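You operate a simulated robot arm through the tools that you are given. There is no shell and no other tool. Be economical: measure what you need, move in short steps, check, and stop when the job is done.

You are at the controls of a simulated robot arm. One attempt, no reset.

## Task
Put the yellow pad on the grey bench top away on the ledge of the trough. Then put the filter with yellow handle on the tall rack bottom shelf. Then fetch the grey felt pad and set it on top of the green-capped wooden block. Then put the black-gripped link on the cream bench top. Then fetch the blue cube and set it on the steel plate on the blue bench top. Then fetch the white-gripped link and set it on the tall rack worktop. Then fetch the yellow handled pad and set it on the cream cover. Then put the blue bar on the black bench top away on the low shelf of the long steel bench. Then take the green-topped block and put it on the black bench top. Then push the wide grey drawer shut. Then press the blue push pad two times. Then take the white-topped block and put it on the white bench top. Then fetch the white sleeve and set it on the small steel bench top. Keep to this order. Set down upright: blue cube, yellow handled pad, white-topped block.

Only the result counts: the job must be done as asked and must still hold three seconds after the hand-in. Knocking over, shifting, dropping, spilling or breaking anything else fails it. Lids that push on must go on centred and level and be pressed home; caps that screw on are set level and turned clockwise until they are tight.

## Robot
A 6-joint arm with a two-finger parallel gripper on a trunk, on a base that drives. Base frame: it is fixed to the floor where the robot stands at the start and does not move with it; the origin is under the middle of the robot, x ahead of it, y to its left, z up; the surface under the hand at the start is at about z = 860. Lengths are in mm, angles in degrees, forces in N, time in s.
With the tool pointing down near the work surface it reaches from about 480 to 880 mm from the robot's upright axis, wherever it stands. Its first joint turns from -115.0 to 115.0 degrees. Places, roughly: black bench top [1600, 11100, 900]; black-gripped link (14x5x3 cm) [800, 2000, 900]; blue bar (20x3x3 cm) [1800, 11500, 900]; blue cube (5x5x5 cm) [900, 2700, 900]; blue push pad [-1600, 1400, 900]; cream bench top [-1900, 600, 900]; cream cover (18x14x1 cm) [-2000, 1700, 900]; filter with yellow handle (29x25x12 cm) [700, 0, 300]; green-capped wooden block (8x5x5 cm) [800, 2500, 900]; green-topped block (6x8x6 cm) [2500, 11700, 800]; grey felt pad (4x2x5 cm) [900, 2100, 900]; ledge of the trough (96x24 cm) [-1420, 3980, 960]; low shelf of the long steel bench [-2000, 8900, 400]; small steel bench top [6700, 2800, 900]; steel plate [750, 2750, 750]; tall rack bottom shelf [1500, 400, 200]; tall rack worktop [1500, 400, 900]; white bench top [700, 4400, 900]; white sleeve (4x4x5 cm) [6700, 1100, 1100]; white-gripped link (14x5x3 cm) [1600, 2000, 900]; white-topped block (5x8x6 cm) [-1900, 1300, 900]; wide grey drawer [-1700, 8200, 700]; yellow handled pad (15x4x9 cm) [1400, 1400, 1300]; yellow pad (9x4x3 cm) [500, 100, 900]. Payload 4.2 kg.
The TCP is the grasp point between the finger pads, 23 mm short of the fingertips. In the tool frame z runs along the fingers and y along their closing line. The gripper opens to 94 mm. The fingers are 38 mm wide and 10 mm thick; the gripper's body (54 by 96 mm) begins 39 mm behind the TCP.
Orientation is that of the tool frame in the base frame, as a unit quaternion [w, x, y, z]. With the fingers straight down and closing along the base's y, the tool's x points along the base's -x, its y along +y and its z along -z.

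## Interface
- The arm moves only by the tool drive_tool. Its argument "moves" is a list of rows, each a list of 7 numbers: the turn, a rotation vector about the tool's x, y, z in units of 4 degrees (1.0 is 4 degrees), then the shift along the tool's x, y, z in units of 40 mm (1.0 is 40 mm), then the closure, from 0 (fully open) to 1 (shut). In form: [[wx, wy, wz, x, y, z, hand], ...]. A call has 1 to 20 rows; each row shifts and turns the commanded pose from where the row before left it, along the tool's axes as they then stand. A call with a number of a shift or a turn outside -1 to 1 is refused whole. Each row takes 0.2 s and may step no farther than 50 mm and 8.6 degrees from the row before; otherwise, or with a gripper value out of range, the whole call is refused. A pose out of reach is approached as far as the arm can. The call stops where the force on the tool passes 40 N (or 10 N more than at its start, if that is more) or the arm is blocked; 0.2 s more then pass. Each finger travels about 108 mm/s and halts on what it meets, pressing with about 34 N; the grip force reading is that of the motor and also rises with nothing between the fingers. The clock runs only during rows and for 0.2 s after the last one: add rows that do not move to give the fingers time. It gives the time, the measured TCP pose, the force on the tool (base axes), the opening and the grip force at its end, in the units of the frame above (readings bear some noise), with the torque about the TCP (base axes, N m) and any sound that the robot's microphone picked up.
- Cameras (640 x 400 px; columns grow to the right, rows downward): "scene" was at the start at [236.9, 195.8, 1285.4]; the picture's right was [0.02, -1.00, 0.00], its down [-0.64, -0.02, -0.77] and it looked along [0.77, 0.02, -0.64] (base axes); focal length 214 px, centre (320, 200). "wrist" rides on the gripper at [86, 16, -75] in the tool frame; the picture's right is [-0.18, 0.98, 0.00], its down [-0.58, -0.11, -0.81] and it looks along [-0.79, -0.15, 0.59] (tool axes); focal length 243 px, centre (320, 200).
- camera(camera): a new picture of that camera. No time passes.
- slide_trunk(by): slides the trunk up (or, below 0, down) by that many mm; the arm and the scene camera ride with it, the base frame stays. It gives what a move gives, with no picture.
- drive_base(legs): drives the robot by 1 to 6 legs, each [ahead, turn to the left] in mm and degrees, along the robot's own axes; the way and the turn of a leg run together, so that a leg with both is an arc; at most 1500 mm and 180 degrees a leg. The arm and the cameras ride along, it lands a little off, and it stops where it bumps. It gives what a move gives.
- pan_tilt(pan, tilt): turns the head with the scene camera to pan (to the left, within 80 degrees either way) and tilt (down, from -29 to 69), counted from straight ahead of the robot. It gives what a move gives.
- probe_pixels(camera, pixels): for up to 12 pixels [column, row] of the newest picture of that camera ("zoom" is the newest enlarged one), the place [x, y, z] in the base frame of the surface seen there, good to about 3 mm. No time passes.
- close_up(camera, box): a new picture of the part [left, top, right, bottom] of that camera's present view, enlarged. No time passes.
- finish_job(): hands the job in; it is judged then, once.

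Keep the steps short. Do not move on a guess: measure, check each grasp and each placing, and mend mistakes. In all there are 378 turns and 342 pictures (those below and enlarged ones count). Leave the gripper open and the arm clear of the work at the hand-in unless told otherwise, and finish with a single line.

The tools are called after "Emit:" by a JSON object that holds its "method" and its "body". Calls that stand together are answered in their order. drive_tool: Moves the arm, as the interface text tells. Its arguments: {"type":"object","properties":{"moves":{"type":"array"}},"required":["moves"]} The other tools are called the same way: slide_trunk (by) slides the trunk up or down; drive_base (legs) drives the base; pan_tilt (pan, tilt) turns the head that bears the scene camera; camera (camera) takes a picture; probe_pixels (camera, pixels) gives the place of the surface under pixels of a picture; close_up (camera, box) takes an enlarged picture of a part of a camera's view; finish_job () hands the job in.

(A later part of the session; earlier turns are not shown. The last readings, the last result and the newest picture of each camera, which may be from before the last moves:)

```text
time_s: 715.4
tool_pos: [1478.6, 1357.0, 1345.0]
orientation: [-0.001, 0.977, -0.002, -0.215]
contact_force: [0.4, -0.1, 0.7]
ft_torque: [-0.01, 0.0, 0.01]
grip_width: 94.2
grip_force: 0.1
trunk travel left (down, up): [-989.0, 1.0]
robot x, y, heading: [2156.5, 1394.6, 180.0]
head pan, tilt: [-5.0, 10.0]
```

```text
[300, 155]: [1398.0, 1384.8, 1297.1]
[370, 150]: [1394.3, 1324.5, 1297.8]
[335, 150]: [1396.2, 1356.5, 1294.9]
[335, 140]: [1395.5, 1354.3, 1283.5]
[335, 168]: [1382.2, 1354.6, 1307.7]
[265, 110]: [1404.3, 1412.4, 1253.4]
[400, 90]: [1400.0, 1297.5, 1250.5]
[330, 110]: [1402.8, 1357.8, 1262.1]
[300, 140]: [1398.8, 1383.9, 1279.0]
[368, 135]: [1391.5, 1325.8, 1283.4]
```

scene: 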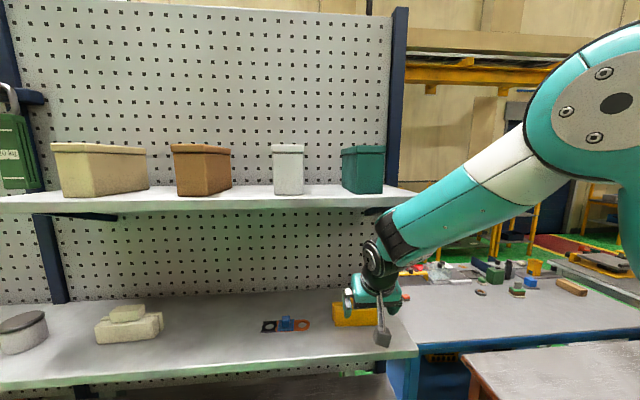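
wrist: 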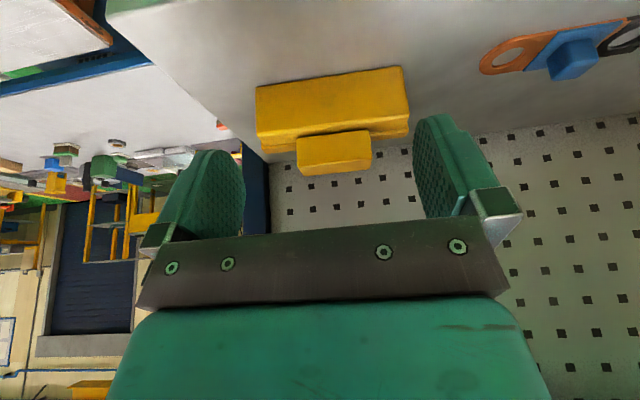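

The handle spans y 1324–1386 with its front at x≈1396 and top at z≈1308, turned about 3.5°. I trim the yaw, extend over it, then lower to z≈1296.

Emit:
{"method": "drive_tool", "body": {"moves": [[0.37, 0, 0.79, 0, 0.05, 0, 0], [0, 0, 0, -0.68, 0, 0.315, 0], [0, 0, 0, -0.68, 0, 0.315, 0], [0, 0, 0, -0.68, 0, 0.315, 0], [0, 0, 0, 0, 0, 0, 0]]}}

Emit:
{"method": "camera", "body": {"camera": "scene"}}

Emit:
{"method": "camera", "body": {"camera": "wrist"}}

```text
time_s: 716.5
tool_pos: [1388.1, 1362.8, 1344.0]
orientation: [-0.007, 0.976, -0.032, -0.216]
contact_force: [0.5, -0.3, -0.2]
ft_torque: [0.01, -0.02, 0.01]
grip_width: 93.9
grip_force: 0.1
trunk travel left (down, up): [-989.0, 1.0]
robot x, y, heading: [2157.5, 1391.4, 179.9]
head pan, tilt: [-5.0, 10.0]
```

```text
195 pictures are left
```

scene: 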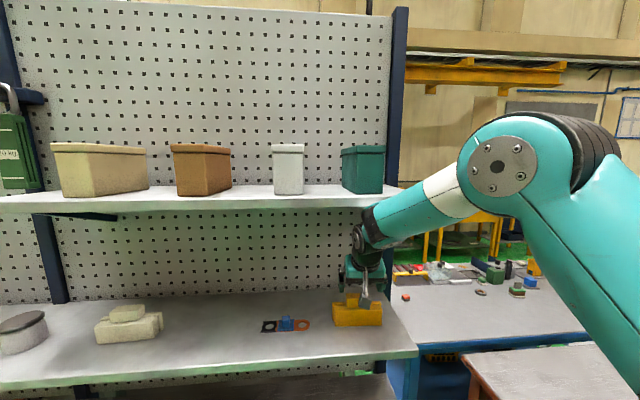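

```text
194 pictures are left
```

wrist: 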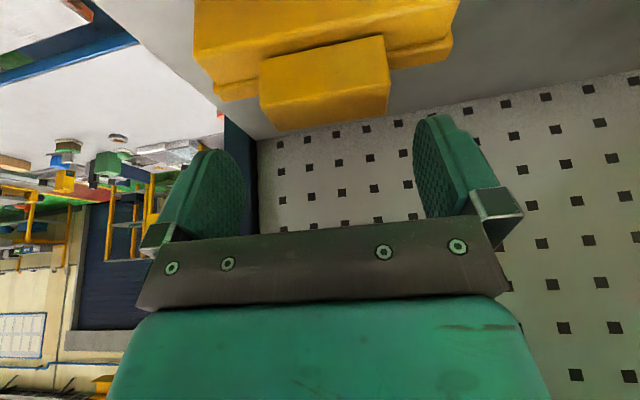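

Emit:
{"method": "probe_pixels", "body": {"camera": "wrist", "pixels": [[268, 110], [385, 90], [325, 70], [325, 110], [325, 95], [325, 125], [220, 60], [445, 30]]}}

```text
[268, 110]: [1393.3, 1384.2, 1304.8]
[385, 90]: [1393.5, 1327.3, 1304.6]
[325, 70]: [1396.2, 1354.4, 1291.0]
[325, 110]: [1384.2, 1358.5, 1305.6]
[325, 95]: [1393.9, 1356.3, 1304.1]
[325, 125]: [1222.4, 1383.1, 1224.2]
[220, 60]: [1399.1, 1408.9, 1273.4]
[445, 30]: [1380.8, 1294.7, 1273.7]
```

The handle is centred at y 1355.8 with its top at z 1306. I shift 7 mm in y and lower to z≈1297.

Emit:
{"method": "drive_tool", "body": {"moves": [[0, 0, 0, 0, 0.175, 0, 0], [0, 0, 0, 0.17, 0, 0.36, 0], [0, 0, 0, 0.17, 0, 0.36, 0], [0, 0, 0, 0.13, 0, 0.3, 0], [0, 0, 0, 0, 0, 0, 0]]}}

Emit:
{"method": "camera", "body": {"camera": "wrist"}}

```text
time_s: 717.8
tool_pos: [1387.8, 1354.0, 1304.0]
orientation: [-0.007, 0.975, -0.033, -0.219]
contact_force: [2.5, -0.3, 30.4]
ft_torque: [0.98, -0.39, -0.13]
grip_width: 93.9
grip_force: 0.1
trunk travel left (down, up): [-989.0, 1.0]
robot x, y, heading: [2160.2, 1389.7, 179.9]
head pan, tilt: [-5.0, 10.0]
```

```text
193 pictures are left
```

wrist: 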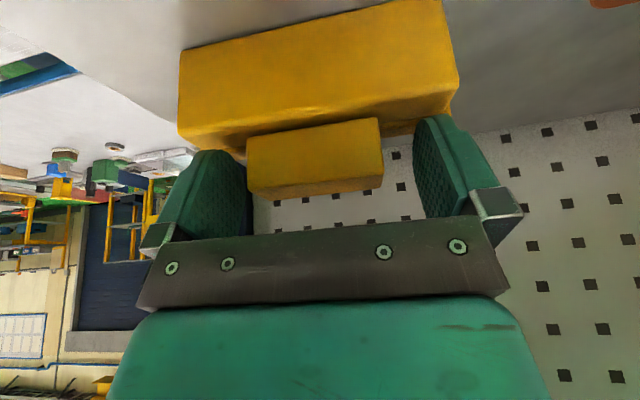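

The fingertips touch the base top. I ease up 3 mm and close on the handle, then lift slightly.

Emit:
{"method": "drive_tool", "body": {"moves": [[0, 0, 0, -0.03, 0, -0.07, 0], [0, 0, 0, 0, 0, 0, 0.2], [0, 0, 0, 0, 0, 0, 0.5], [0, 0, 0, 0, 0, 0, 1], [0, 0, 0, 0, 0, 0, 1], [0, 0, 0, 0, 0, 0, 1], [0, 0, 0, -0.1, 0, -0.23, 1], [0, 0, 0, -0.1, 0, -0.23, 1], [0, 0, 0, 0, 0, 0, 1]]}}

Emit:
{"method": "camera", "body": {"camera": "wrist"}}

Emit:
{"method": "close_up", "body": {"camera": "scene", "box": [300, 210, 460, 350]}}

```text
time_s: 719.8
tool_pos: [1388.7, 1355.5, 1322.0]
orientation: [-0.007, 0.976, -0.031, -0.215]
contact_force: [-0.7, -0.2, -4.5]
ft_torque: [0.0, -0.03, 0.03]
grip_width: 64.1
grip_force: 33.5
trunk travel left (down, up): [-989.0, 1.0]
robot x, y, heading: [2160.4, 1386.8, 180.2]
head pan, tilt: [-5.0, 10.0]
```

```text
192 pictures are left
```

wrist: 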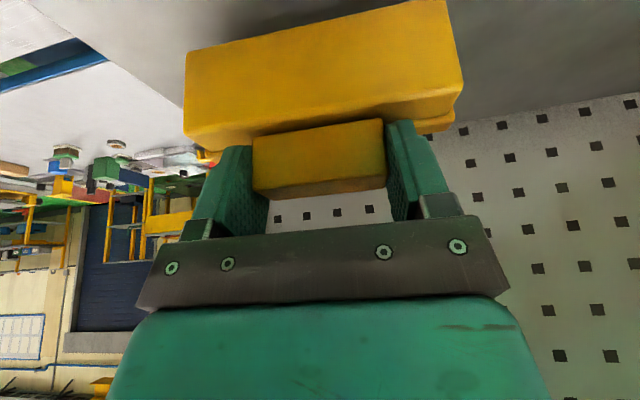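

```text
2.86 times, centred on (380, 280) of scene
```

zoom: 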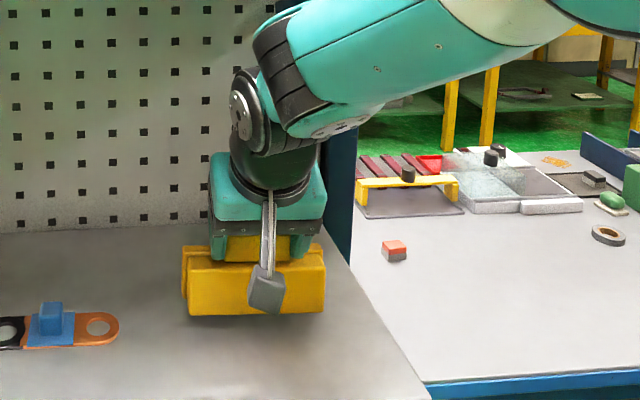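

The pad is held by its handle (64 mm, 4.5 N). I back out and take the route round to the first aisle.

Emit:
{"method": "drive_base", "body": {"legs": [[-310, 0], [0, -90], [1500, 0], [1500, 0], [1500, 0], [530, 0]]}}

Emit:
{"method": "drive_base", "body": {"legs": [[0, 90], [1500, 0], [1450, 0]]}}

```text
time_s: 749.3
tool_pos: [2162.4, 7197.0, 1323.2]
orientation: [0.154, -0.683, 0.698, 0.151]
contact_force: [-0.1, -0.7, -4.6]
ft_torque: [-0.05, -0.01, -0.01]
grip_width: 63.6
grip_force: 33.7
trunk travel left (down, up): [-989.0, 1.0]
robot x, y, heading: [2230.1, 6425.5, 92.4]
head pan, tilt: [-5.0, 10.0]
```

```text
time_s: 767.2
tool_pos: [-1459.4, 6245.6, 1322.7]
orientation: [-0.002, 0.977, -0.006, -0.215]
contact_force: [-0.7, 0.7, -3.8]
ft_torque: [0.01, -0.03, -0.01]
grip_width: 63.7
grip_force: 33.9
trunk travel left (down, up): [-989.0, 1.0]
robot x, y, heading: [-693.4, 6324.3, -177.0]
head pan, tilt: [-5.0, 10.0]
```

Emit:
{"method": "drive_base", "body": {"legs": [[0, 87], [1500, 0], [1500, 0], [1500, 0], [120, 0]]}}

Emit:
{"method": "drive_base", "body": {"legs": [[0, -90]]}}

Emit:
{"method": "pan_tilt", "body": {"pan": 0, "tilt": 40}}

Emit:
{"method": "camera", "body": {"camera": "scene"}}

```text
time_s: 793.5
tool_pos: [-391.8, 908.5, 1323.1]
orientation: [0.152, 0.693, 0.689, -0.153]
contact_force: [0.1, -0.4, -4.3]
ft_torque: [0.05, -0.04, 0.01]
grip_width: 64.1
grip_force: 34.7
trunk travel left (down, up): [-989.0, 1.0]
robot x, y, heading: [-472.6, 1673.2, -87.0]
head pan, tilt: [-5.0, 10.0]
```

```text
time_s: 797.6
tool_pos: [-1235.2, 1567.1, 1322.0]
orientation: [0.003, 0.976, 0.015, -0.215]
contact_force: [-0.6, 0.7, -4.7]
ft_torque: [0.0, -0.04, 0.01]
grip_width: 63.6
grip_force: 33.5
trunk travel left (down, up): [-989.0, 1.0]
robot x, y, heading: [-470.5, 1672.2, -174.6]
head pan, tilt: [-5.0, 10.0]
```

```text
time_s: 798.6
tool_pos: [-1235.0, 1566.0, 1322.4]
orientation: [0.003, 0.976, 0.014, -0.216]
contact_force: [0.1, -0.1, -4.0]
ft_torque: [0.02, -0.01, 0.0]
grip_width: 63.9
grip_force: 33.9
trunk travel left (down, up): [-989.0, 1.0]
robot x, y, heading: [-471.6, 1676.7, -174.5]
head pan, tilt: [0.0, 40.0]
```

```text
190 pictures are left
```

scene: 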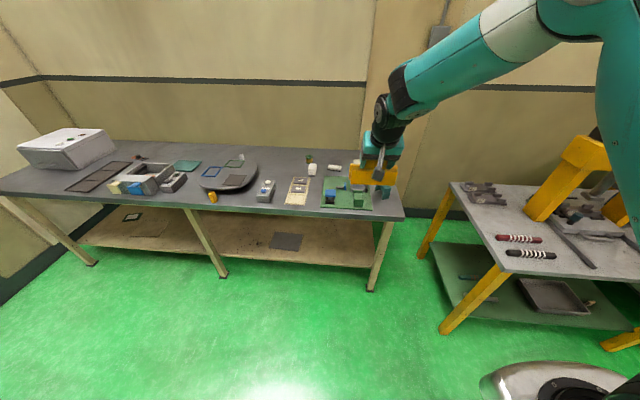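

I zoom in on the bench's right end, where the cream cover should be.

Emit:
{"method": "close_up", "body": {"camera": "scene", "box": [240, 130, 420, 230]}}

Emit:
{"method": "camera", "body": {"camera": "wrist"}}

```text
3.56 times, centred on (330, 180) of scene
```

zoom: 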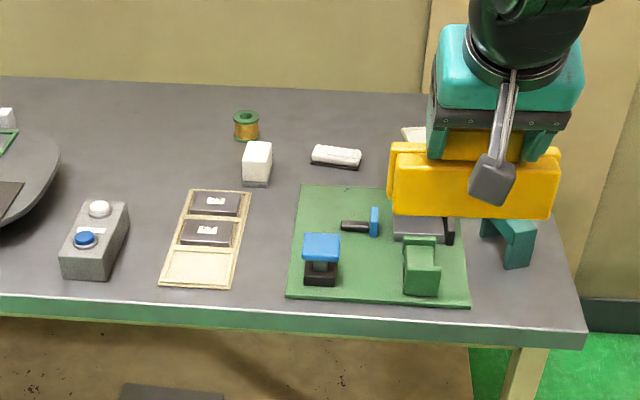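

```text
188 pictures are left
```

wrist: 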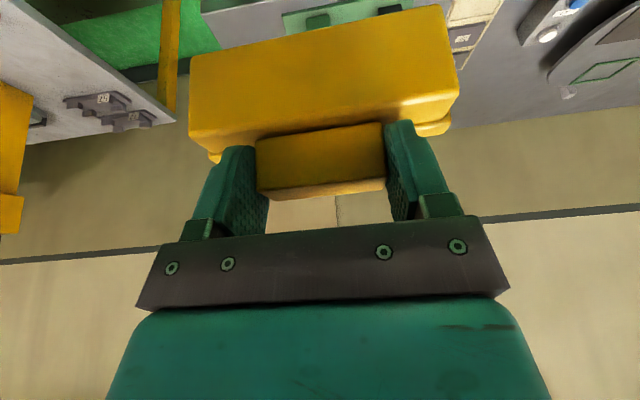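

The hand hides the cover. I turn the base a little left to see past it.

Emit:
{"method": "drive_base", "body": {"legs": [[0, 12]]}}

Emit:
{"method": "pan_tilt", "body": {"pan": -18, "tilt": 35}}

Emit:
{"method": "close_up", "body": {"camera": "scene", "box": [200, 120, 440, 270]}}

```text
time_s: 799.7
tool_pos: [-1196.4, 1412.7, 1322.4]
orientation: [0.024, 0.97, 0.116, -0.213]
contact_force: [0.3, -0.1, -4.2]
ft_torque: [0.0, -0.05, -0.04]
grip_width: 64.0
grip_force: 34.0
trunk travel left (down, up): [-989.0, 1.0]
robot x, y, heading: [-472.2, 1675.8, -162.9]
head pan, tilt: [0.0, 40.0]
```

```text
time_s: 800.5
tool_pos: [-1196.5, 1411.9, 1322.6]
orientation: [0.026, 0.969, 0.116, -0.215]
contact_force: [0.2, 0.4, -4.5]
ft_torque: [0.02, -0.01, 0.02]
grip_width: 63.9
grip_force: 34.1
trunk travel left (down, up): [-989.0, 1.0]
robot x, y, heading: [-472.8, 1674.3, -162.7]
head pan, tilt: [-18.0, 35.0]
```

```text
2.67 times, centred on (320, 195) of scene
```

zoom: 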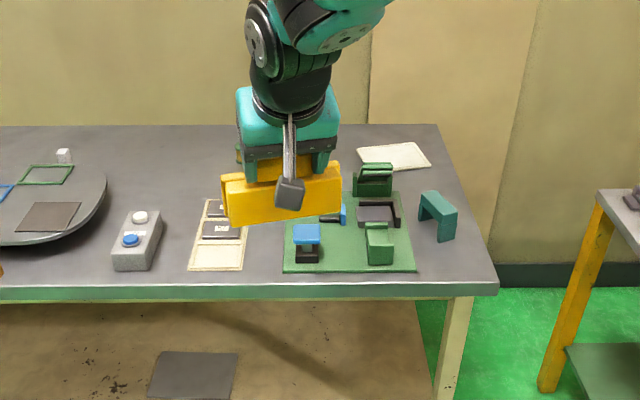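

Emit:
{"method": "probe_pixels", "body": {"camera": "zoom", "pixels": [[362, 152], [415, 145], [428, 162], [385, 168], [395, 157], [375, 165], [445, 205], [435, 215], [475, 285], [440, 130], [400, 180], [480, 230]]}}

Emit:
{"method": "close_up", "body": {"camera": "scene", "box": [325, 160, 395, 205]}}

```text
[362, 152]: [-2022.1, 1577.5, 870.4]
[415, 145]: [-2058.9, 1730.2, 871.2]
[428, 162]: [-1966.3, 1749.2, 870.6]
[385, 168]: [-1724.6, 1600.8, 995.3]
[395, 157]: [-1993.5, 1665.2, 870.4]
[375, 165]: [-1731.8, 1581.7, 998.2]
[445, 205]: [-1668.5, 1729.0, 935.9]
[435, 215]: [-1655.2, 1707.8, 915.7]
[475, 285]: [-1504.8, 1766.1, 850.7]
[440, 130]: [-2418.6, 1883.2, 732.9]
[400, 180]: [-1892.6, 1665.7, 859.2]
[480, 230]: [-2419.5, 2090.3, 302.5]
```

```text
8.89 times, centred on (360, 182) of scene
```

zoom: 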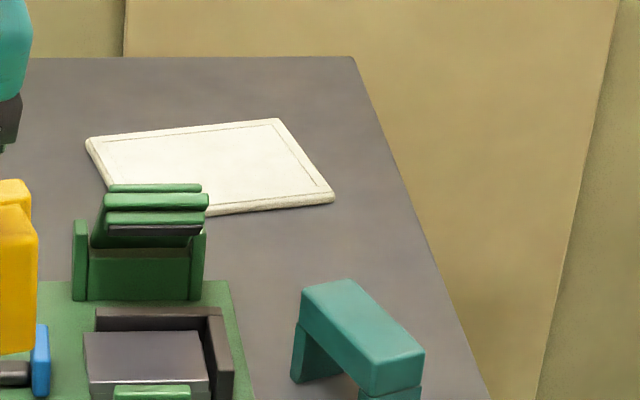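

The cover's top is at z≈870.5, centred near (-1997,1661), turned about 10°. I square up to heading 180, lower the trunk 180 mm, turn the hand to match, and drive in.

Emit:
{"method": "drive_base", "body": {"legs": [[0, -17.3]]}}

Emit:
{"method": "slide_trunk", "body": {"by": -170}}

Emit:
{"method": "drive_tool", "body": {"moves": [[-0.373, 0, -0.803, 0, 0, 0, 1], [-0.373, 0, -0.803, 0, 0, 0, 1], [-0.373, 0, -0.803, 0, 0, 0, 1], [-0.373, 0, -0.803, 0, 0, 0, 1], [0, 0, 0, 0, 0, 0, 1]]}}

Emit:
{"method": "drive_base", "body": {"legs": [[690, 0]]}}

Emit:
{"method": "camera", "body": {"camera": "scene"}}

Emit:
{"method": "camera", "body": {"camera": "wrist"}}

```text
time_s: 801.9
tool_pos: [-1241.1, 1639.7, 1323.2]
orientation: [-0.007, 0.976, -0.031, -0.216]
contact_force: [-0.1, 0.0, -4.2]
ft_torque: [-0.03, 0.0, 0.02]
grip_width: 64.1
grip_force: 33.5
trunk travel left (down, up): [-989.0, 1.0]
robot x, y, heading: [-469.5, 1673.0, 179.8]
head pan, tilt: [-18.0, 35.0]
```

```text
time_s: 803.8
tool_pos: [-1240.1, 1638.4, 1153.3]
orientation: [-0.006, 0.976, -0.031, -0.216]
contact_force: [0.4, 0.1, -4.5]
ft_torque: [0.0, -0.04, 0.01]
grip_width: 63.8
grip_force: 34.4
trunk travel left (down, up): [-819.0, 171.0]
robot x, y, heading: [-473.2, 1674.9, 180.1]
head pan, tilt: [-18.0, 35.0]
```

```text
time_s: 805.0
tool_pos: [-1241.2, 1637.7, 1152.7]
orientation: [0.02, 0.972, 0.091, -0.215]
contact_force: [0.1, 1.1, -4.6]
ft_torque: [0.03, -0.05, 0.01]
grip_width: 63.8
grip_force: 34.0
trunk travel left (down, up): [-819.0, 171.0]
robot x, y, heading: [-469.5, 1673.3, 179.9]
head pan, tilt: [-18.0, 35.0]
```

```text
time_s: 808.9
tool_pos: [-1938.8, 1646.8, 1152.6]
orientation: [0.019, 0.973, 0.087, -0.215]
contact_force: [-0.8, -1.0, -4.7]
ft_torque: [0.02, -0.02, 0.01]
grip_width: 63.8
grip_force: 33.8
trunk travel left (down, up): [-819.0, 171.0]
robot x, y, heading: [-1165.1, 1677.2, 179.5]
head pan, tilt: [-18.0, 35.0]
```

```text
185 pictures are left
```

scene: 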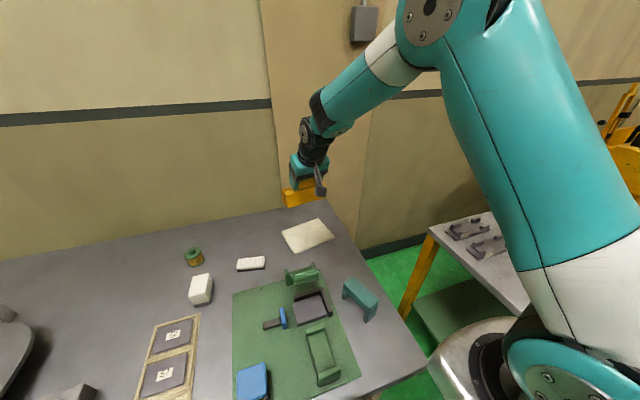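

```text
184 pictures are left
```

wrist: 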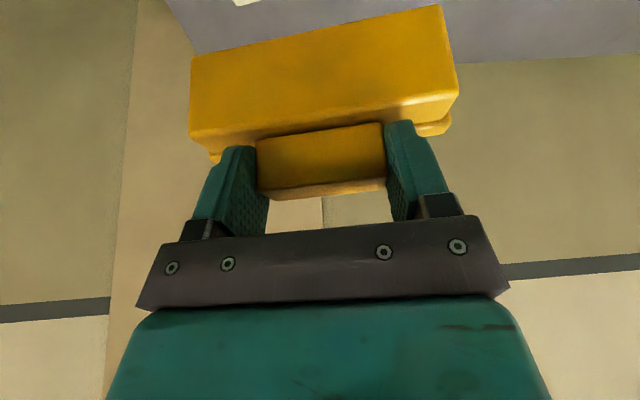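

Now the whole cover is visible at (307,236). I probe its corners.

Emit:
{"method": "close_up", "body": {"camera": "scene", "box": [260, 205, 356, 265]}}

Emit:
{"method": "probe_pixels", "body": {"camera": "zoom", "pixels": [[160, 180], [395, 105], [485, 210], [235, 305], [320, 200], [200, 330], [300, 370]]}}

```text
6.67 times, centred on (308, 235) of scene
```

zoom: 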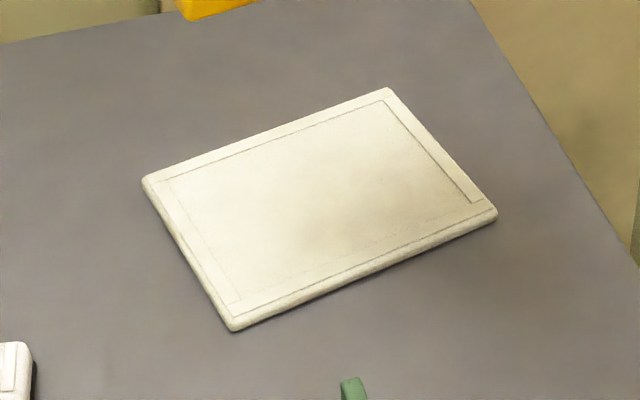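

```text
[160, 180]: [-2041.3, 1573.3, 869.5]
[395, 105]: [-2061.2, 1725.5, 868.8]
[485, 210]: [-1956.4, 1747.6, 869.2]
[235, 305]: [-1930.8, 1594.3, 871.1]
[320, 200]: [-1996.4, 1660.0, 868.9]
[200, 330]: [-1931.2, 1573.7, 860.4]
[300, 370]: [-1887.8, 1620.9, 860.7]
```

The cover is centred at (-1997.5,1660), z 869.3, with its axis at 278°; the pad is within 2° of that. I move over it and lower 185 mm with the trunk.

Emit:
{"method": "drive_tool", "body": {"moves": [[0, 0, 0, -0.58, -0.29, 0.27, 1], [0, 0, 0, -0.585, -0.295, 0.27, 1], [0, 0, 0, 0, 0, 0, 1]]}}

Emit:
{"method": "slide_trunk", "body": {"by": -188}}

Emit:
{"method": "camera", "body": {"camera": "scene"}}

Emit:
{"method": "camera", "body": {"camera": "wrist"}}

```text
time_s: 809.6
tool_pos: [-1994.8, 1658.6, 1151.2]
orientation: [0.02, 0.973, 0.087, -0.215]
contact_force: [0.0, 0.3, -3.6]
ft_torque: [0.01, -0.05, -0.03]
grip_width: 63.6
grip_force: 34.0
trunk travel left (down, up): [-819.0, 171.0]
robot x, y, heading: [-1167.7, 1679.3, 179.5]
head pan, tilt: [-18.0, 35.0]
```

```text
time_s: 811.7
tool_pos: [-1994.5, 1659.2, 962.4]
orientation: [0.019, 0.973, 0.087, -0.214]
contact_force: [-0.6, 0.1, -4.8]
ft_torque: [0.0, -0.06, 0.03]
grip_width: 63.8
grip_force: 33.6
trunk travel left (down, up): [-631.0, 359.0]
robot x, y, heading: [-1164.8, 1677.2, 179.5]
head pan, tilt: [-18.0, 35.0]
```

```text
182 pictures are left
```

scene: 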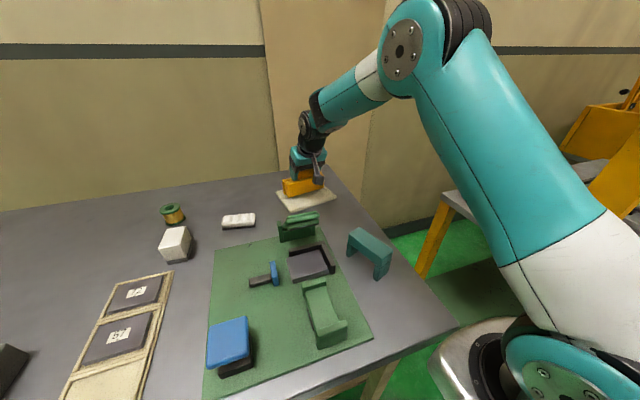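

```text
181 pictures are left
```

wrist: 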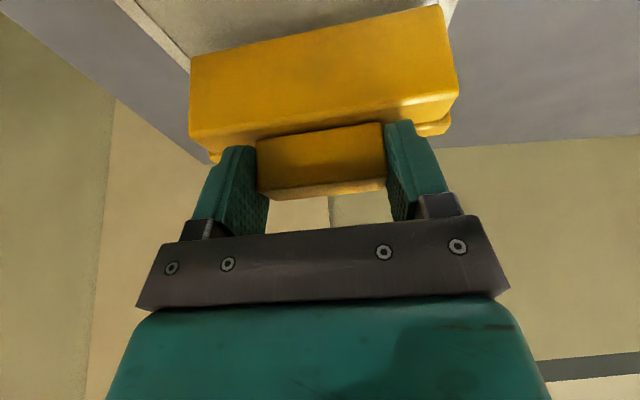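

Over the cover. The last ~10 mm goes slowly.

Emit:
{"method": "drive_tool", "body": {"moves": [[0, 0, 0, 0.07, 0, 0.15, 1], [0, 0, 0, 0.03, 0, 0.06, 1], [0, 0, 0, 0.015, 0, 0.03, 1], [0, 0, 0, 0, 0, 0, 1]]}}

Emit:
{"method": "close_up", "body": {"camera": "scene", "box": [250, 140, 370, 230]}}

```text
time_s: 812.7
tool_pos: [-1994.1, 1659.0, 953.2]
orientation: [0.019, 0.973, 0.088, -0.214]
contact_force: [-0.2, -0.1, -2.9]
ft_torque: [-0.02, -0.01, -0.02]
grip_width: 63.7
grip_force: 33.9
trunk travel left (down, up): [-631.0, 359.0]
robot x, y, heading: [-1166.4, 1681.2, 179.4]
head pan, tilt: [-18.0, 35.0]
```

```text
4.44 times, centred on (310, 185) of scene
```

zoom: 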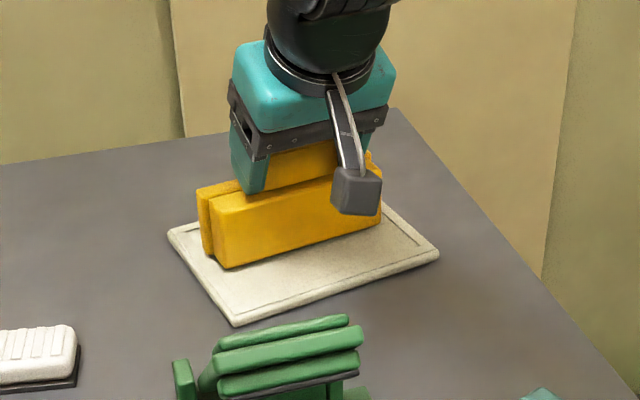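

Emit:
{"method": "drive_tool", "body": {"moves": [[0, 0, 0, 0.02, 0, 0.045, 1], [0, 0, 0, 0.01, 0, 0.03, 1], [0, 0, 0, 0, 0, 0, 1]]}}

```text
time_s: 813.5
tool_pos: [-1993.4, 1658.7, 950.6]
orientation: [0.019, 0.973, 0.086, -0.214]
contact_force: [0.3, -0.5, -5.1]
ft_torque: [0.02, -0.05, 0.02]
grip_width: 64.0
grip_force: 34.1
trunk travel left (down, up): [-631.0, 359.0]
robot x, y, heading: [-1169.4, 1679.4, 179.5]
head pan, tilt: [-18.0, 35.0]
```

Not touching yet; I continue in 1.5 mm steps.

Emit:
{"method": "drive_tool", "body": {"moves": [[0, 0, 0, 0.016, 0, 0.034, 1], [0, 0, 0, 0.016, 0, 0.034, 1], [0, 0, 0, 0, 0, 0, 1]]}}

```text
time_s: 814.3
tool_pos: [-1993.5, 1659.1, 950.0]
orientation: [0.019, 0.972, 0.086, -0.217]
contact_force: [1.8, 2.2, 12.4]
ft_torque: [-0.3, -0.42, 0.1]
grip_width: 63.9
grip_force: 33.9
trunk travel left (down, up): [-631.0, 359.0]
robot x, y, heading: [-1169.0, 1679.4, 179.1]
head pan, tilt: [-18.0, 35.0]
```

Contact. I open and rise straight up.

Emit:
{"method": "drive_tool", "body": {"moves": [[0, 0, 0, 0, 0, 0, 0.2], [0, 0, 0, 0, 0, 0, 0], [0, 0, 0, 0, 0, 0, 0], [0, 0, 0, -0.1, 0, -0.22, 0], [0, 0, 0, -0.3, 0, -0.65, 0], [0, 0, 0, -0.4, 0, -0.9, 0], [0, 0, 0, 0, 0, 0, 0]]}}

Emit:
{"method": "close_up", "body": {"camera": "scene", "box": [250, 140, 370, 230]}}

Emit:
{"method": "camera", "body": {"camera": "wrist"}}

```text
time_s: 815.9
tool_pos: [-1992.1, 1657.6, 1024.1]
orientation: [0.019, 0.973, 0.087, -0.215]
contact_force: [0.4, 0.5, -0.8]
ft_torque: [-0.01, 0.01, 0.01]
grip_width: 94.1
grip_force: 0.1
trunk travel left (down, up): [-631.0, 359.0]
robot x, y, heading: [-1169.5, 1677.7, 179.7]
head pan, tilt: [-18.0, 35.0]
```

```text
4.44 times, centred on (310, 185) of scene
```

zoom: 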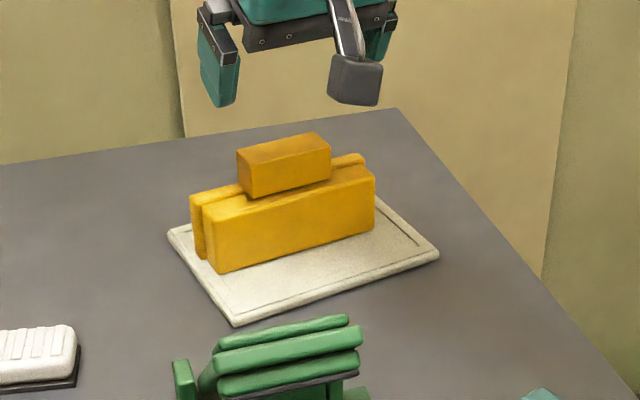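

```text
178 pictures are left
```

wrist: 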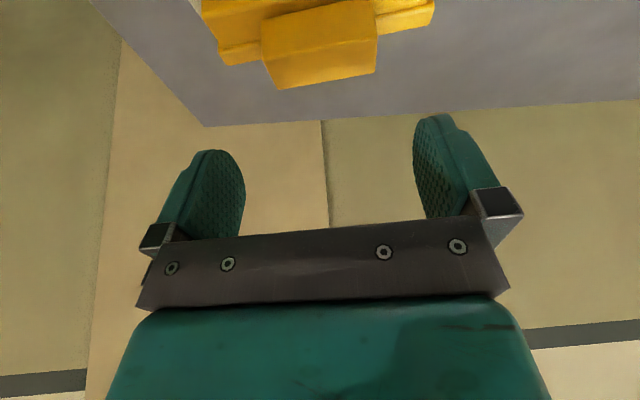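

The handled pad stands upright on the cover. Step 8 is the blue bar, far north. I back out, level the tool, and drive up to the crossing.

Emit:
{"method": "slide_trunk", "body": {"by": 150}}

Emit:
{"method": "drive_base", "body": {"legs": [[-690, 0], [0, -90], [1500, 0], [1500, 0], [1500, 0], [300, 0]]}}

Emit:
{"method": "drive_tool", "body": {"moves": [[0, 1, 0, 0, 0, 0, 0], [0, 1, 0, 0, 0, 0, 0], [0, 1, 0, 0, 0, 0, 0], [0, 1, 0, 0, 0, 0, 0], [0, 1, 0, 0, 0, 0, 0], [0, 1, 0, 0, 0, 0, 0], [0, 0.2, 0, 0, 0, 0, 0], [0, 0, 0, 0, 0, 0, 0]]}}

Emit:
{"method": "pan_tilt", "body": {"pan": 0, "tilt": 12}}

Emit:
{"method": "camera", "body": {"camera": "scene"}}

```text
time_s: 817.7
tool_pos: [-1993.1, 1658.1, 1174.3]
orientation: [0.019, 0.973, 0.086, -0.214]
contact_force: [0.4, 0.7, -0.5]
ft_torque: [-0.01, 0.04, 0.01]
grip_width: 94.2
grip_force: 0.0
trunk travel left (down, up): [-781.0, 209.0]
robot x, y, heading: [-1167.5, 1680.9, 179.3]
head pan, tilt: [-18.0, 35.0]
```

```text
time_s: 847.9
tool_pos: [-477.5, 7278.2, 1174.7]
orientation: [-0.137, 0.754, -0.621, -0.166]
contact_force: [-0.1, -0.9, -0.5]
ft_torque: [0.0, 0.02, 0.01]
grip_width: 94.1
grip_force: 0.0
trunk travel left (down, up): [-781.0, 209.0]
robot x, y, heading: [-446.8, 6455.4, 90.7]
head pan, tilt: [-18.0, 35.0]
```

```text
time_s: 849.7
tool_pos: [-478.9, 7278.2, 1174.8]
orientation: [0.001, 0.772, -0.636, 0.0]
contact_force: [-0.1, -0.2, -0.3]
ft_torque: [0.01, -0.02, -0.01]
grip_width: 94.1
grip_force: 0.1
trunk travel left (down, up): [-781.0, 209.0]
robot x, y, heading: [-446.3, 6453.1, 90.4]
head pan, tilt: [-18.0, 35.0]
```

```text
time_s: 850.6
tool_pos: [-479.2, 7276.6, 1174.5]
orientation: [0.0, 0.771, -0.636, 0.0]
contact_force: [-0.3, -0.2, 0.0]
ft_torque: [0.03, 0.01, -0.02]
grip_width: 94.1
grip_force: 0.2
trunk travel left (down, up): [-781.0, 209.0]
robot x, y, heading: [-446.2, 6450.5, 90.5]
head pan, tilt: [0.0, 12.0]
```

```text
177 pictures are left
```

scene: 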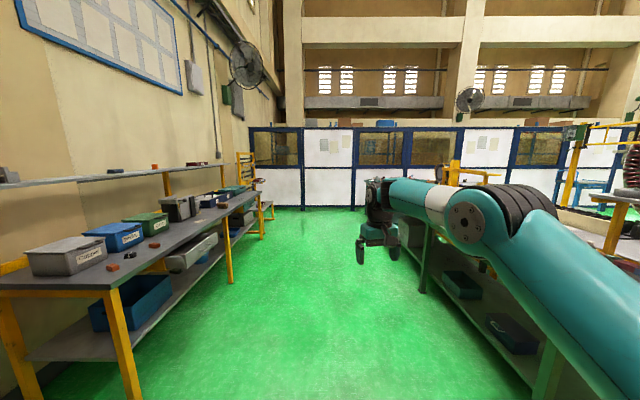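

I'll pull the arm in a bit (so the forearm keeps sloping down) and measure the aisle ahead.

Emit:
{"method": "probe_pixels", "body": {"camera": "scene", "pixels": [[230, 280], [262, 235], [425, 288], [405, 235], [330, 205], [450, 200], [200, 250], [140, 330], [620, 220], [520, 350], [580, 190], [610, 185]]}}

Emit:
{"method": "drive_tool", "body": {"moves": [[0, 0, 0, 0.785, 0.153, 0.4, 0], [0, 0, 0, 0.785, 0.153, 0.4, 0], [0, 0, 0, 0.785, 0.153, 0.4, 0], [0, 0, 0, 0.785, 0.153, 0.4, 0], [0, 0, 0, 0.785, 0.153, 0.4, 0], [0, 0, 0, 0, 0, 0, 0]]}}

Emit:
{"method": "pan_tilt", "body": {"pan": -40, "tilt": 15}}

Emit:
{"method": "camera", "body": {"camera": "scene"}}

```text
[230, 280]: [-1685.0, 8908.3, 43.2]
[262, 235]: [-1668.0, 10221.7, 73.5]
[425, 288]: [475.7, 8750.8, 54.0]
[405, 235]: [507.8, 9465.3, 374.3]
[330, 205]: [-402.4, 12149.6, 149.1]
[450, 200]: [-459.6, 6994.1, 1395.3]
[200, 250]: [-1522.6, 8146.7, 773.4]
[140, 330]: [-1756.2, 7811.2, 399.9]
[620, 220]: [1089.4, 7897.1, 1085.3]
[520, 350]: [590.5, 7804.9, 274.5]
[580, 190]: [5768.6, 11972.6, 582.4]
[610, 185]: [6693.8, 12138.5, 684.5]
```

```text
time_s: 852.0
tool_pos: [-478.2, 7119.7, 1094.3]
orientation: [-0.001, 0.772, -0.636, 0.0]
contact_force: [0.0, 0.1, -0.1]
ft_torque: [0.0, 0.01, -0.01]
grip_width: 94.2
grip_force: 0.1
trunk travel left (down, up): [-781.0, 209.0]
robot x, y, heading: [-445.7, 6453.6, 90.2]
head pan, tilt: [0.0, 12.0]
```

```text
time_s: 853.1
tool_pos: [-477.3, 7119.0, 1094.2]
orientation: [-0.001, 0.772, -0.636, 0.0]
contact_force: [-0.8, -0.5, -0.3]
ft_torque: [0.0, 0.0, 0.02]
grip_width: 94.1
grip_force: 0.1
trunk travel left (down, up): [-781.0, 209.0]
robot x, y, heading: [-447.6, 6451.5, 90.1]
head pan, tilt: [-40.0, 15.0]
```

```text
176 pictures are left
```

scene: 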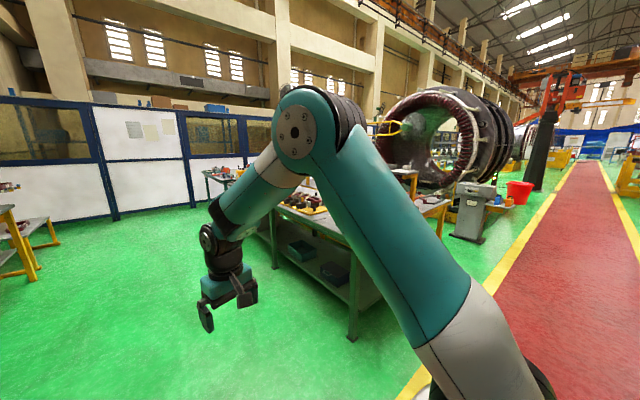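

The way north is clear. I drive to y≈9900 and look right for the black bench.

Emit:
{"method": "drive_base", "body": {"legs": [[1500, 0], [1500, 0], [450, 0]]}}

Emit:
{"method": "pan_tilt", "body": {"pan": -60, "tilt": 15}}

Emit:
{"method": "camera", "body": {"camera": "scene"}}

```text
time_s: 870.1
tool_pos: [-508.4, 10618.1, 1093.9]
orientation: [-0.001, 0.772, -0.636, -0.001]
contact_force: [0.7, 0.0, -0.3]
ft_torque: [0.02, -0.01, -0.02]
grip_width: 93.8
grip_force: 0.1
trunk travel left (down, up): [-781.0, 209.0]
robot x, y, heading: [-477.9, 9952.2, 90.4]
head pan, tilt: [-40.0, 15.0]
```

```text
time_s: 870.9
tool_pos: [-508.0, 10619.1, 1093.8]
orientation: [-0.001, 0.772, -0.635, -0.001]
contact_force: [-0.9, -0.1, 0.2]
ft_torque: [-0.02, 0.04, 0.03]
grip_width: 93.8
grip_force: 0.1
trunk travel left (down, up): [-781.0, 209.0]
robot x, y, heading: [-473.9, 9952.9, 90.6]
head pan, tilt: [-60.0, 15.0]
```

```text
175 pictures are left
```

scene: 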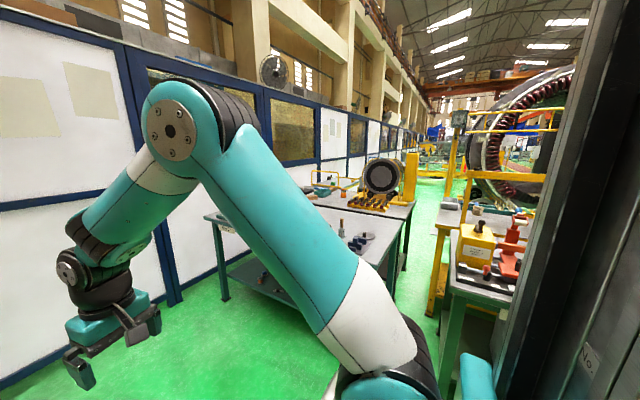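

The black bench stands by the fence. I turn right here and look along it.

Emit:
{"method": "drive_base", "body": {"legs": [[60, 0], [0, -90.5]]}}

Emit:
{"method": "pan_tilt", "body": {"pan": 15, "tilt": 20}}

Emit:
{"method": "camera", "body": {"camera": "scene"}}

```text
time_s: 875.8
tool_pos: [193.6, 10020.4, 1093.7]
orientation: [0.002, -0.079, 0.997, 0.0]
contact_force: [0.9, -0.2, 0.5]
ft_torque: [-0.03, -0.01, -0.01]
grip_width: 94.2
grip_force: 0.1
trunk travel left (down, up): [-781.0, 209.0]
robot x, y, heading: [-477.6, 10010.6, -1.7]
head pan, tilt: [-60.0, 15.0]
```

```text
time_s: 877.2
tool_pos: [192.3, 10019.6, 1093.6]
orientation: [0.002, -0.079, 0.997, 0.001]
contact_force: [-0.3, -0.3, -0.2]
ft_torque: [0.0, 0.02, -0.05]
grip_width: 93.8
grip_force: 0.1
trunk travel left (down, up): [-781.0, 209.0]
robot x, y, heading: [-474.3, 10008.9, -1.6]
head pan, tilt: [15.0, 20.0]
```

```text
174 pictures are left
```

scene: 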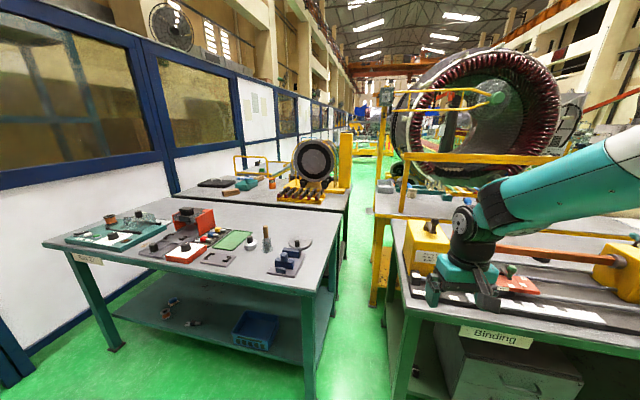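

Emit:
{"method": "probe_pixels", "body": {"camera": "scene", "pixels": [[45, 245], [300, 285], [340, 215], [175, 195], [345, 195], [230, 215], [390, 285], [350, 260], [370, 200], [310, 390], [245, 185], [375, 230]]}}

Emit:
{"method": "close_up", "body": {"camera": "scene", "box": [150, 130, 400, 290]}}

```text
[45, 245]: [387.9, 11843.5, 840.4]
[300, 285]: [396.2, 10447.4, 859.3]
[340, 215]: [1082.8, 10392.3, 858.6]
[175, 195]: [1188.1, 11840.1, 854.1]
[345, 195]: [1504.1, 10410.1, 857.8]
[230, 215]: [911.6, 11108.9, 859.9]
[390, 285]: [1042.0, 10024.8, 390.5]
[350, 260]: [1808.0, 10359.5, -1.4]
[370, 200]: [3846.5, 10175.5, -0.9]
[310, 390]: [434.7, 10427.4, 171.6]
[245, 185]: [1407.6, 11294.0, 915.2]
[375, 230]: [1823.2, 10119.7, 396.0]
```

```text
2.50 times, centred on (275, 210) of scene
```

zoom: 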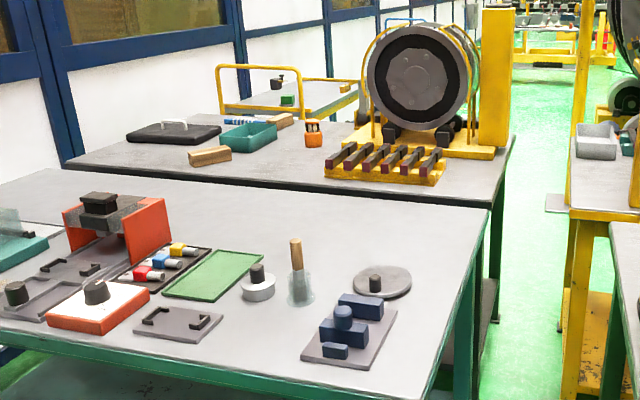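

The black bench (x≈1130–2000) can't be reached through the narrow corridor here, since my base is 500 mm wide. I'll go back to the crossing and further east, then look north.

Emit:
{"method": "drive_base", "body": {"legs": [[0, -88.4], [1500, 0], [1500, 0], [580, 0], [0, 90]]}}

Emit:
{"method": "drive_base", "body": {"legs": [[1500, 0], [1500, 0], [1500, 0]]}}

Emit:
{"method": "pan_tilt", "body": {"pan": 60, "tilt": 15}}

Emit:
{"method": "camera", "body": {"camera": "scene"}}

Emit:
{"method": "pan_tilt", "body": {"pan": 10, "tilt": 15}}

Emit:
{"method": "camera", "body": {"camera": "scene"}}

```text
time_s: 902.1
tool_pos: [268.1, 6466.8, 1093.3]
orientation: [0.001, -0.101, 0.995, 0.0]
contact_force: [0.9, -0.3, -0.5]
ft_torque: [-0.02, 0.0, 0.01]
grip_width: 94.0
grip_force: 0.0
trunk travel left (down, up): [-781.0, 209.0]
robot x, y, heading: [-401.6, 6425.5, 1.0]
head pan, tilt: [15.0, 20.0]
```

```text
time_s: 923.5
tool_pos: [4735.1, 6484.7, 1094.3]
orientation: [0.001, -0.09, 0.996, 0.001]
contact_force: [0.0, 0.1, 1.1]
ft_torque: [-0.01, -0.03, -0.01]
grip_width: 94.1
grip_force: 0.0
trunk travel left (down, up): [-781.0, 209.0]
robot x, y, heading: [4070.1, 6462.8, -0.2]
head pan, tilt: [15.0, 20.0]
```

```text
time_s: 924.6
tool_pos: [4735.4, 6485.2, 1092.7]
orientation: [0.001, -0.09, 0.996, 0.0]
contact_force: [-0.9, 0.3, -0.2]
ft_torque: [-0.01, -0.01, 0.01]
grip_width: 94.1
grip_force: 0.0
trunk travel left (down, up): [-781.0, 209.0]
robot x, y, heading: [4066.6, 6463.4, -0.2]
head pan, tilt: [60.0, 15.0]
```

```text
172 pictures are left
```

scene: 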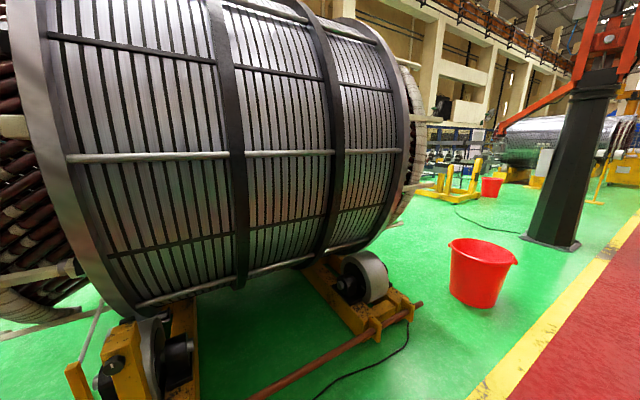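

```text
time_s: 925.8
tool_pos: [4734.8, 6485.9, 1094.8]
orientation: [0.002, -0.091, 0.996, 0.0]
contact_force: [0.0, -0.3, -0.7]
ft_torque: [-0.01, 0.02, 0.05]
grip_width: 94.2
grip_force: 0.0
trunk travel left (down, up): [-781.0, 209.0]
robot x, y, heading: [4068.1, 6460.6, -0.3]
head pan, tilt: [10.0, 15.0]
```

```text
171 pictures are left
```

scene: 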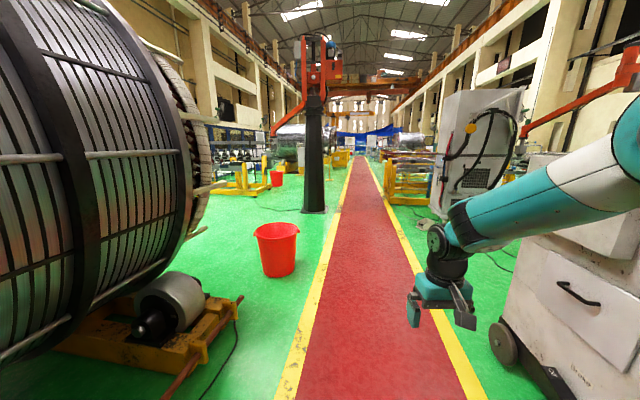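

There's open floor beyond the big machine. I'll measure the bucket, the pillar and the machine's end.

Emit:
{"method": "probe_pixels", "body": {"camera": "scene", "pixels": [[280, 276], [258, 240], [312, 211], [240, 300], [200, 205], [276, 187], [240, 193], [262, 205], [500, 350], [290, 180], [215, 190]]}}

Emit:
{"method": "drive_base", "body": {"legs": [[1500, 0], [900, 0]]}}

Emit:
{"method": "pan_tilt", "body": {"pan": 75, "tilt": 15}}

Emit:
{"method": "camera", "body": {"camera": "scene"}}

```text
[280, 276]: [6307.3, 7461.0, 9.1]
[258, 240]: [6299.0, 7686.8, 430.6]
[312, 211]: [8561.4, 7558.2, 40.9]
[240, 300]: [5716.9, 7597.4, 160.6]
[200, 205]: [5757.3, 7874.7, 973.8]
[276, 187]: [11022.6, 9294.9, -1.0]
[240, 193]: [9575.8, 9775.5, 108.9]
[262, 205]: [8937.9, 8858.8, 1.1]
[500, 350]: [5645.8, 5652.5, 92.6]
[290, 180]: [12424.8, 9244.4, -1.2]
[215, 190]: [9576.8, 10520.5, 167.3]
```

```text
time_s: 937.6
tool_pos: [7163.9, 6443.0, 1094.1]
orientation: [0.001, -0.083, 0.997, 0.0]
contact_force: [0.4, 1.0, 0.0]
ft_torque: [0.0, 0.04, 0.01]
grip_width: 93.6
grip_force: 0.0
trunk travel left (down, up): [-781.0, 209.0]
robot x, y, heading: [6494.9, 6430.1, -1.2]
head pan, tilt: [10.0, 15.0]
```

```text
time_s: 939.0
tool_pos: [7162.9, 6442.6, 1094.7]
orientation: [0.001, -0.083, 0.997, 0.001]
contact_force: [-0.2, 0.0, 0.1]
ft_torque: [0.0, -0.02, -0.01]
grip_width: 93.9
grip_force: 0.1
trunk travel left (down, up): [-781.0, 209.0]
robot x, y, heading: [6496.7, 6425.6, -1.2]
head pan, tilt: [75.0, 15.0]
```

```text
170 pictures are left
```

scene: 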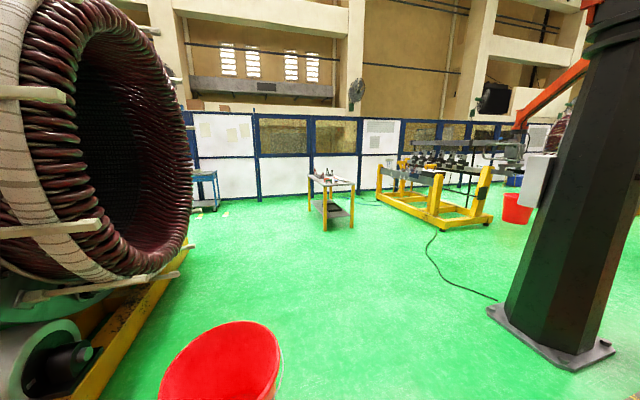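

The area ahead is open. I go to x≈7250, then north to y≈10000, and look west.

Emit:
{"method": "drive_base", "body": {"legs": [[780, 0], [0, 91], [1500, 0], [1500, 0], [560, 0], [0, 90]]}}

Emit:
{"method": "pan_tilt", "body": {"pan": 0, "tilt": 12}}

Emit:
{"method": "camera", "body": {"camera": "scene"}}

```text
time_s: 965.2
tool_pos: [7168.7, 10578.7, 1094.8]
orientation: [0.0, 0.857, -0.516, -0.001]
contact_force: [-0.4, -0.5, 0.4]
ft_torque: [0.0, 0.01, 0.03]
grip_width: 94.1
grip_force: 0.0
trunk travel left (down, up): [-781.0, 209.0]
robot x, y, heading: [7386.8, 9944.2, 106.3]
head pan, tilt: [75.0, 15.0]
stopped in leg 6: the robot was blocked; the commanded pose is now the measured one
```

```text
time_s: 966.7
tool_pos: [7168.9, 10579.4, 1094.1]
orientation: [-0.001, 0.856, -0.517, -0.001]
contact_force: [0.2, 0.5, 0.5]
ft_torque: [0.01, -0.01, -0.01]
grip_width: 94.0
grip_force: 0.1
trunk travel left (down, up): [-781.0, 209.0]
robot x, y, heading: [7381.6, 9948.5, 106.5]
head pan, tilt: [0.0, 12.0]
```

```text
169 pictures are left
```

scene: 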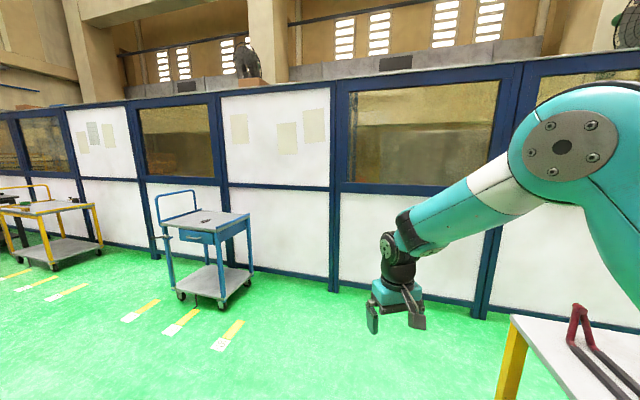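

Blocked by something on the turn, probably the small yellow-legged table at right. I measure it.

Emit:
{"method": "probe_pixels", "body": {"camera": "scene", "pixels": [[510, 380], [515, 320], [560, 330], [215, 300], [185, 235], [55, 265], [160, 240]]}}

Emit:
{"method": "pan_tilt", "body": {"pan": -70, "tilt": 45}}

Emit:
{"method": "camera", "body": {"camera": "scene"}}

```text
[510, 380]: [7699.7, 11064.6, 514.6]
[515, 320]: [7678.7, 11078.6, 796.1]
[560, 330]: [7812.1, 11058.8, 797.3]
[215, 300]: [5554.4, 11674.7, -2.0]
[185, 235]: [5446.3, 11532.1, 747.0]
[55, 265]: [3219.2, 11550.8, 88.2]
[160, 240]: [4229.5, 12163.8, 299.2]
```

```text
time_s: 968.1
tool_pos: [7168.3, 10578.7, 1094.6]
orientation: [0.0, 0.856, -0.517, 0.0]
contact_force: [0.2, -0.3, -0.7]
ft_torque: [0.03, 0.0, 0.0]
grip_width: 94.2
grip_force: 0.0
trunk travel left (down, up): [-781.0, 209.0]
robot x, y, heading: [7382.8, 9945.5, 106.4]
head pan, tilt: [-70.0, 45.0]
```

```text
168 pictures are left
```

scene: 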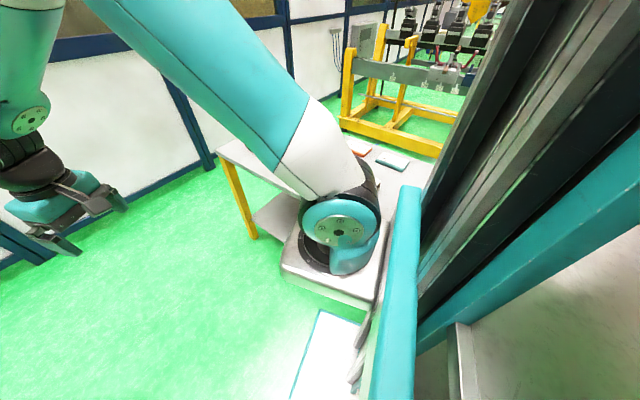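

The rear likely met the yellow rig behind-right. I move 450 mm ahead, away from it, and then turn left.

Emit:
{"method": "drive_base", "body": {"legs": [[450, 0], [0, 73]]}}

Emit:
{"method": "pan_tilt", "body": {"pan": 0, "tilt": 15}}

Emit:
{"method": "camera", "body": {"camera": "scene"}}

```text
time_s: 973.9
tool_pos: [6591.5, 10337.1, 1093.8]
orientation: [0.0, 0.995, 0.099, -0.001]
contact_force: [0.8, 0.7, -0.7]
ft_torque: [-0.03, 0.03, 0.0]
grip_width: 94.3
grip_force: 0.0
trunk travel left (down, up): [-781.0, 209.0]
robot x, y, heading: [7263.0, 10366.0, -179.9]
head pan, tilt: [-70.0, 45.0]
```

```text
time_s: 975.3
tool_pos: [6591.8, 10336.9, 1094.0]
orientation: [0.0, 0.995, 0.099, 0.0]
contact_force: [-0.2, 0.6, -0.2]
ft_torque: [0.0, -0.04, -0.01]
grip_width: 94.0
grip_force: 0.1
trunk travel left (down, up): [-781.0, 209.0]
robot x, y, heading: [7259.4, 10364.4, -179.9]
head pan, tilt: [0.0, 15.0]
```

```text
167 pictures are left
```

scene: 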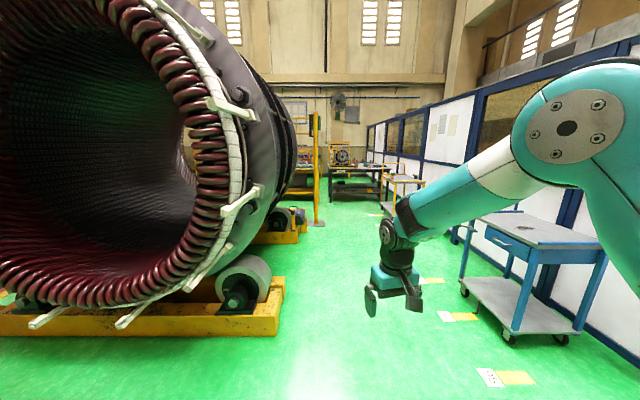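

The corridor leads west past the blue cart. I measure its width.

Emit:
{"method": "probe_pixels", "body": {"camera": "scene", "pixels": [[275, 330], [285, 285], [305, 230], [462, 290], [508, 340], [320, 222], [392, 215], [387, 180], [335, 195], [350, 160], [405, 180], [316, 150]]}}

```text
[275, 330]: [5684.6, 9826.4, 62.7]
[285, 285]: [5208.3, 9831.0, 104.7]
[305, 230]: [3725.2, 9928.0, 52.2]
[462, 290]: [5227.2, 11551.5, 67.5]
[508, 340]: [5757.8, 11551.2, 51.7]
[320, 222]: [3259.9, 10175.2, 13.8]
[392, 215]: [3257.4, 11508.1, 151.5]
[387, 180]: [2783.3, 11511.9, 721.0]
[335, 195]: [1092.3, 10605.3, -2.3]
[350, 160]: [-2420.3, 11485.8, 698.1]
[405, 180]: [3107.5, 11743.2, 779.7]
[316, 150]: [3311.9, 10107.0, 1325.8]
```

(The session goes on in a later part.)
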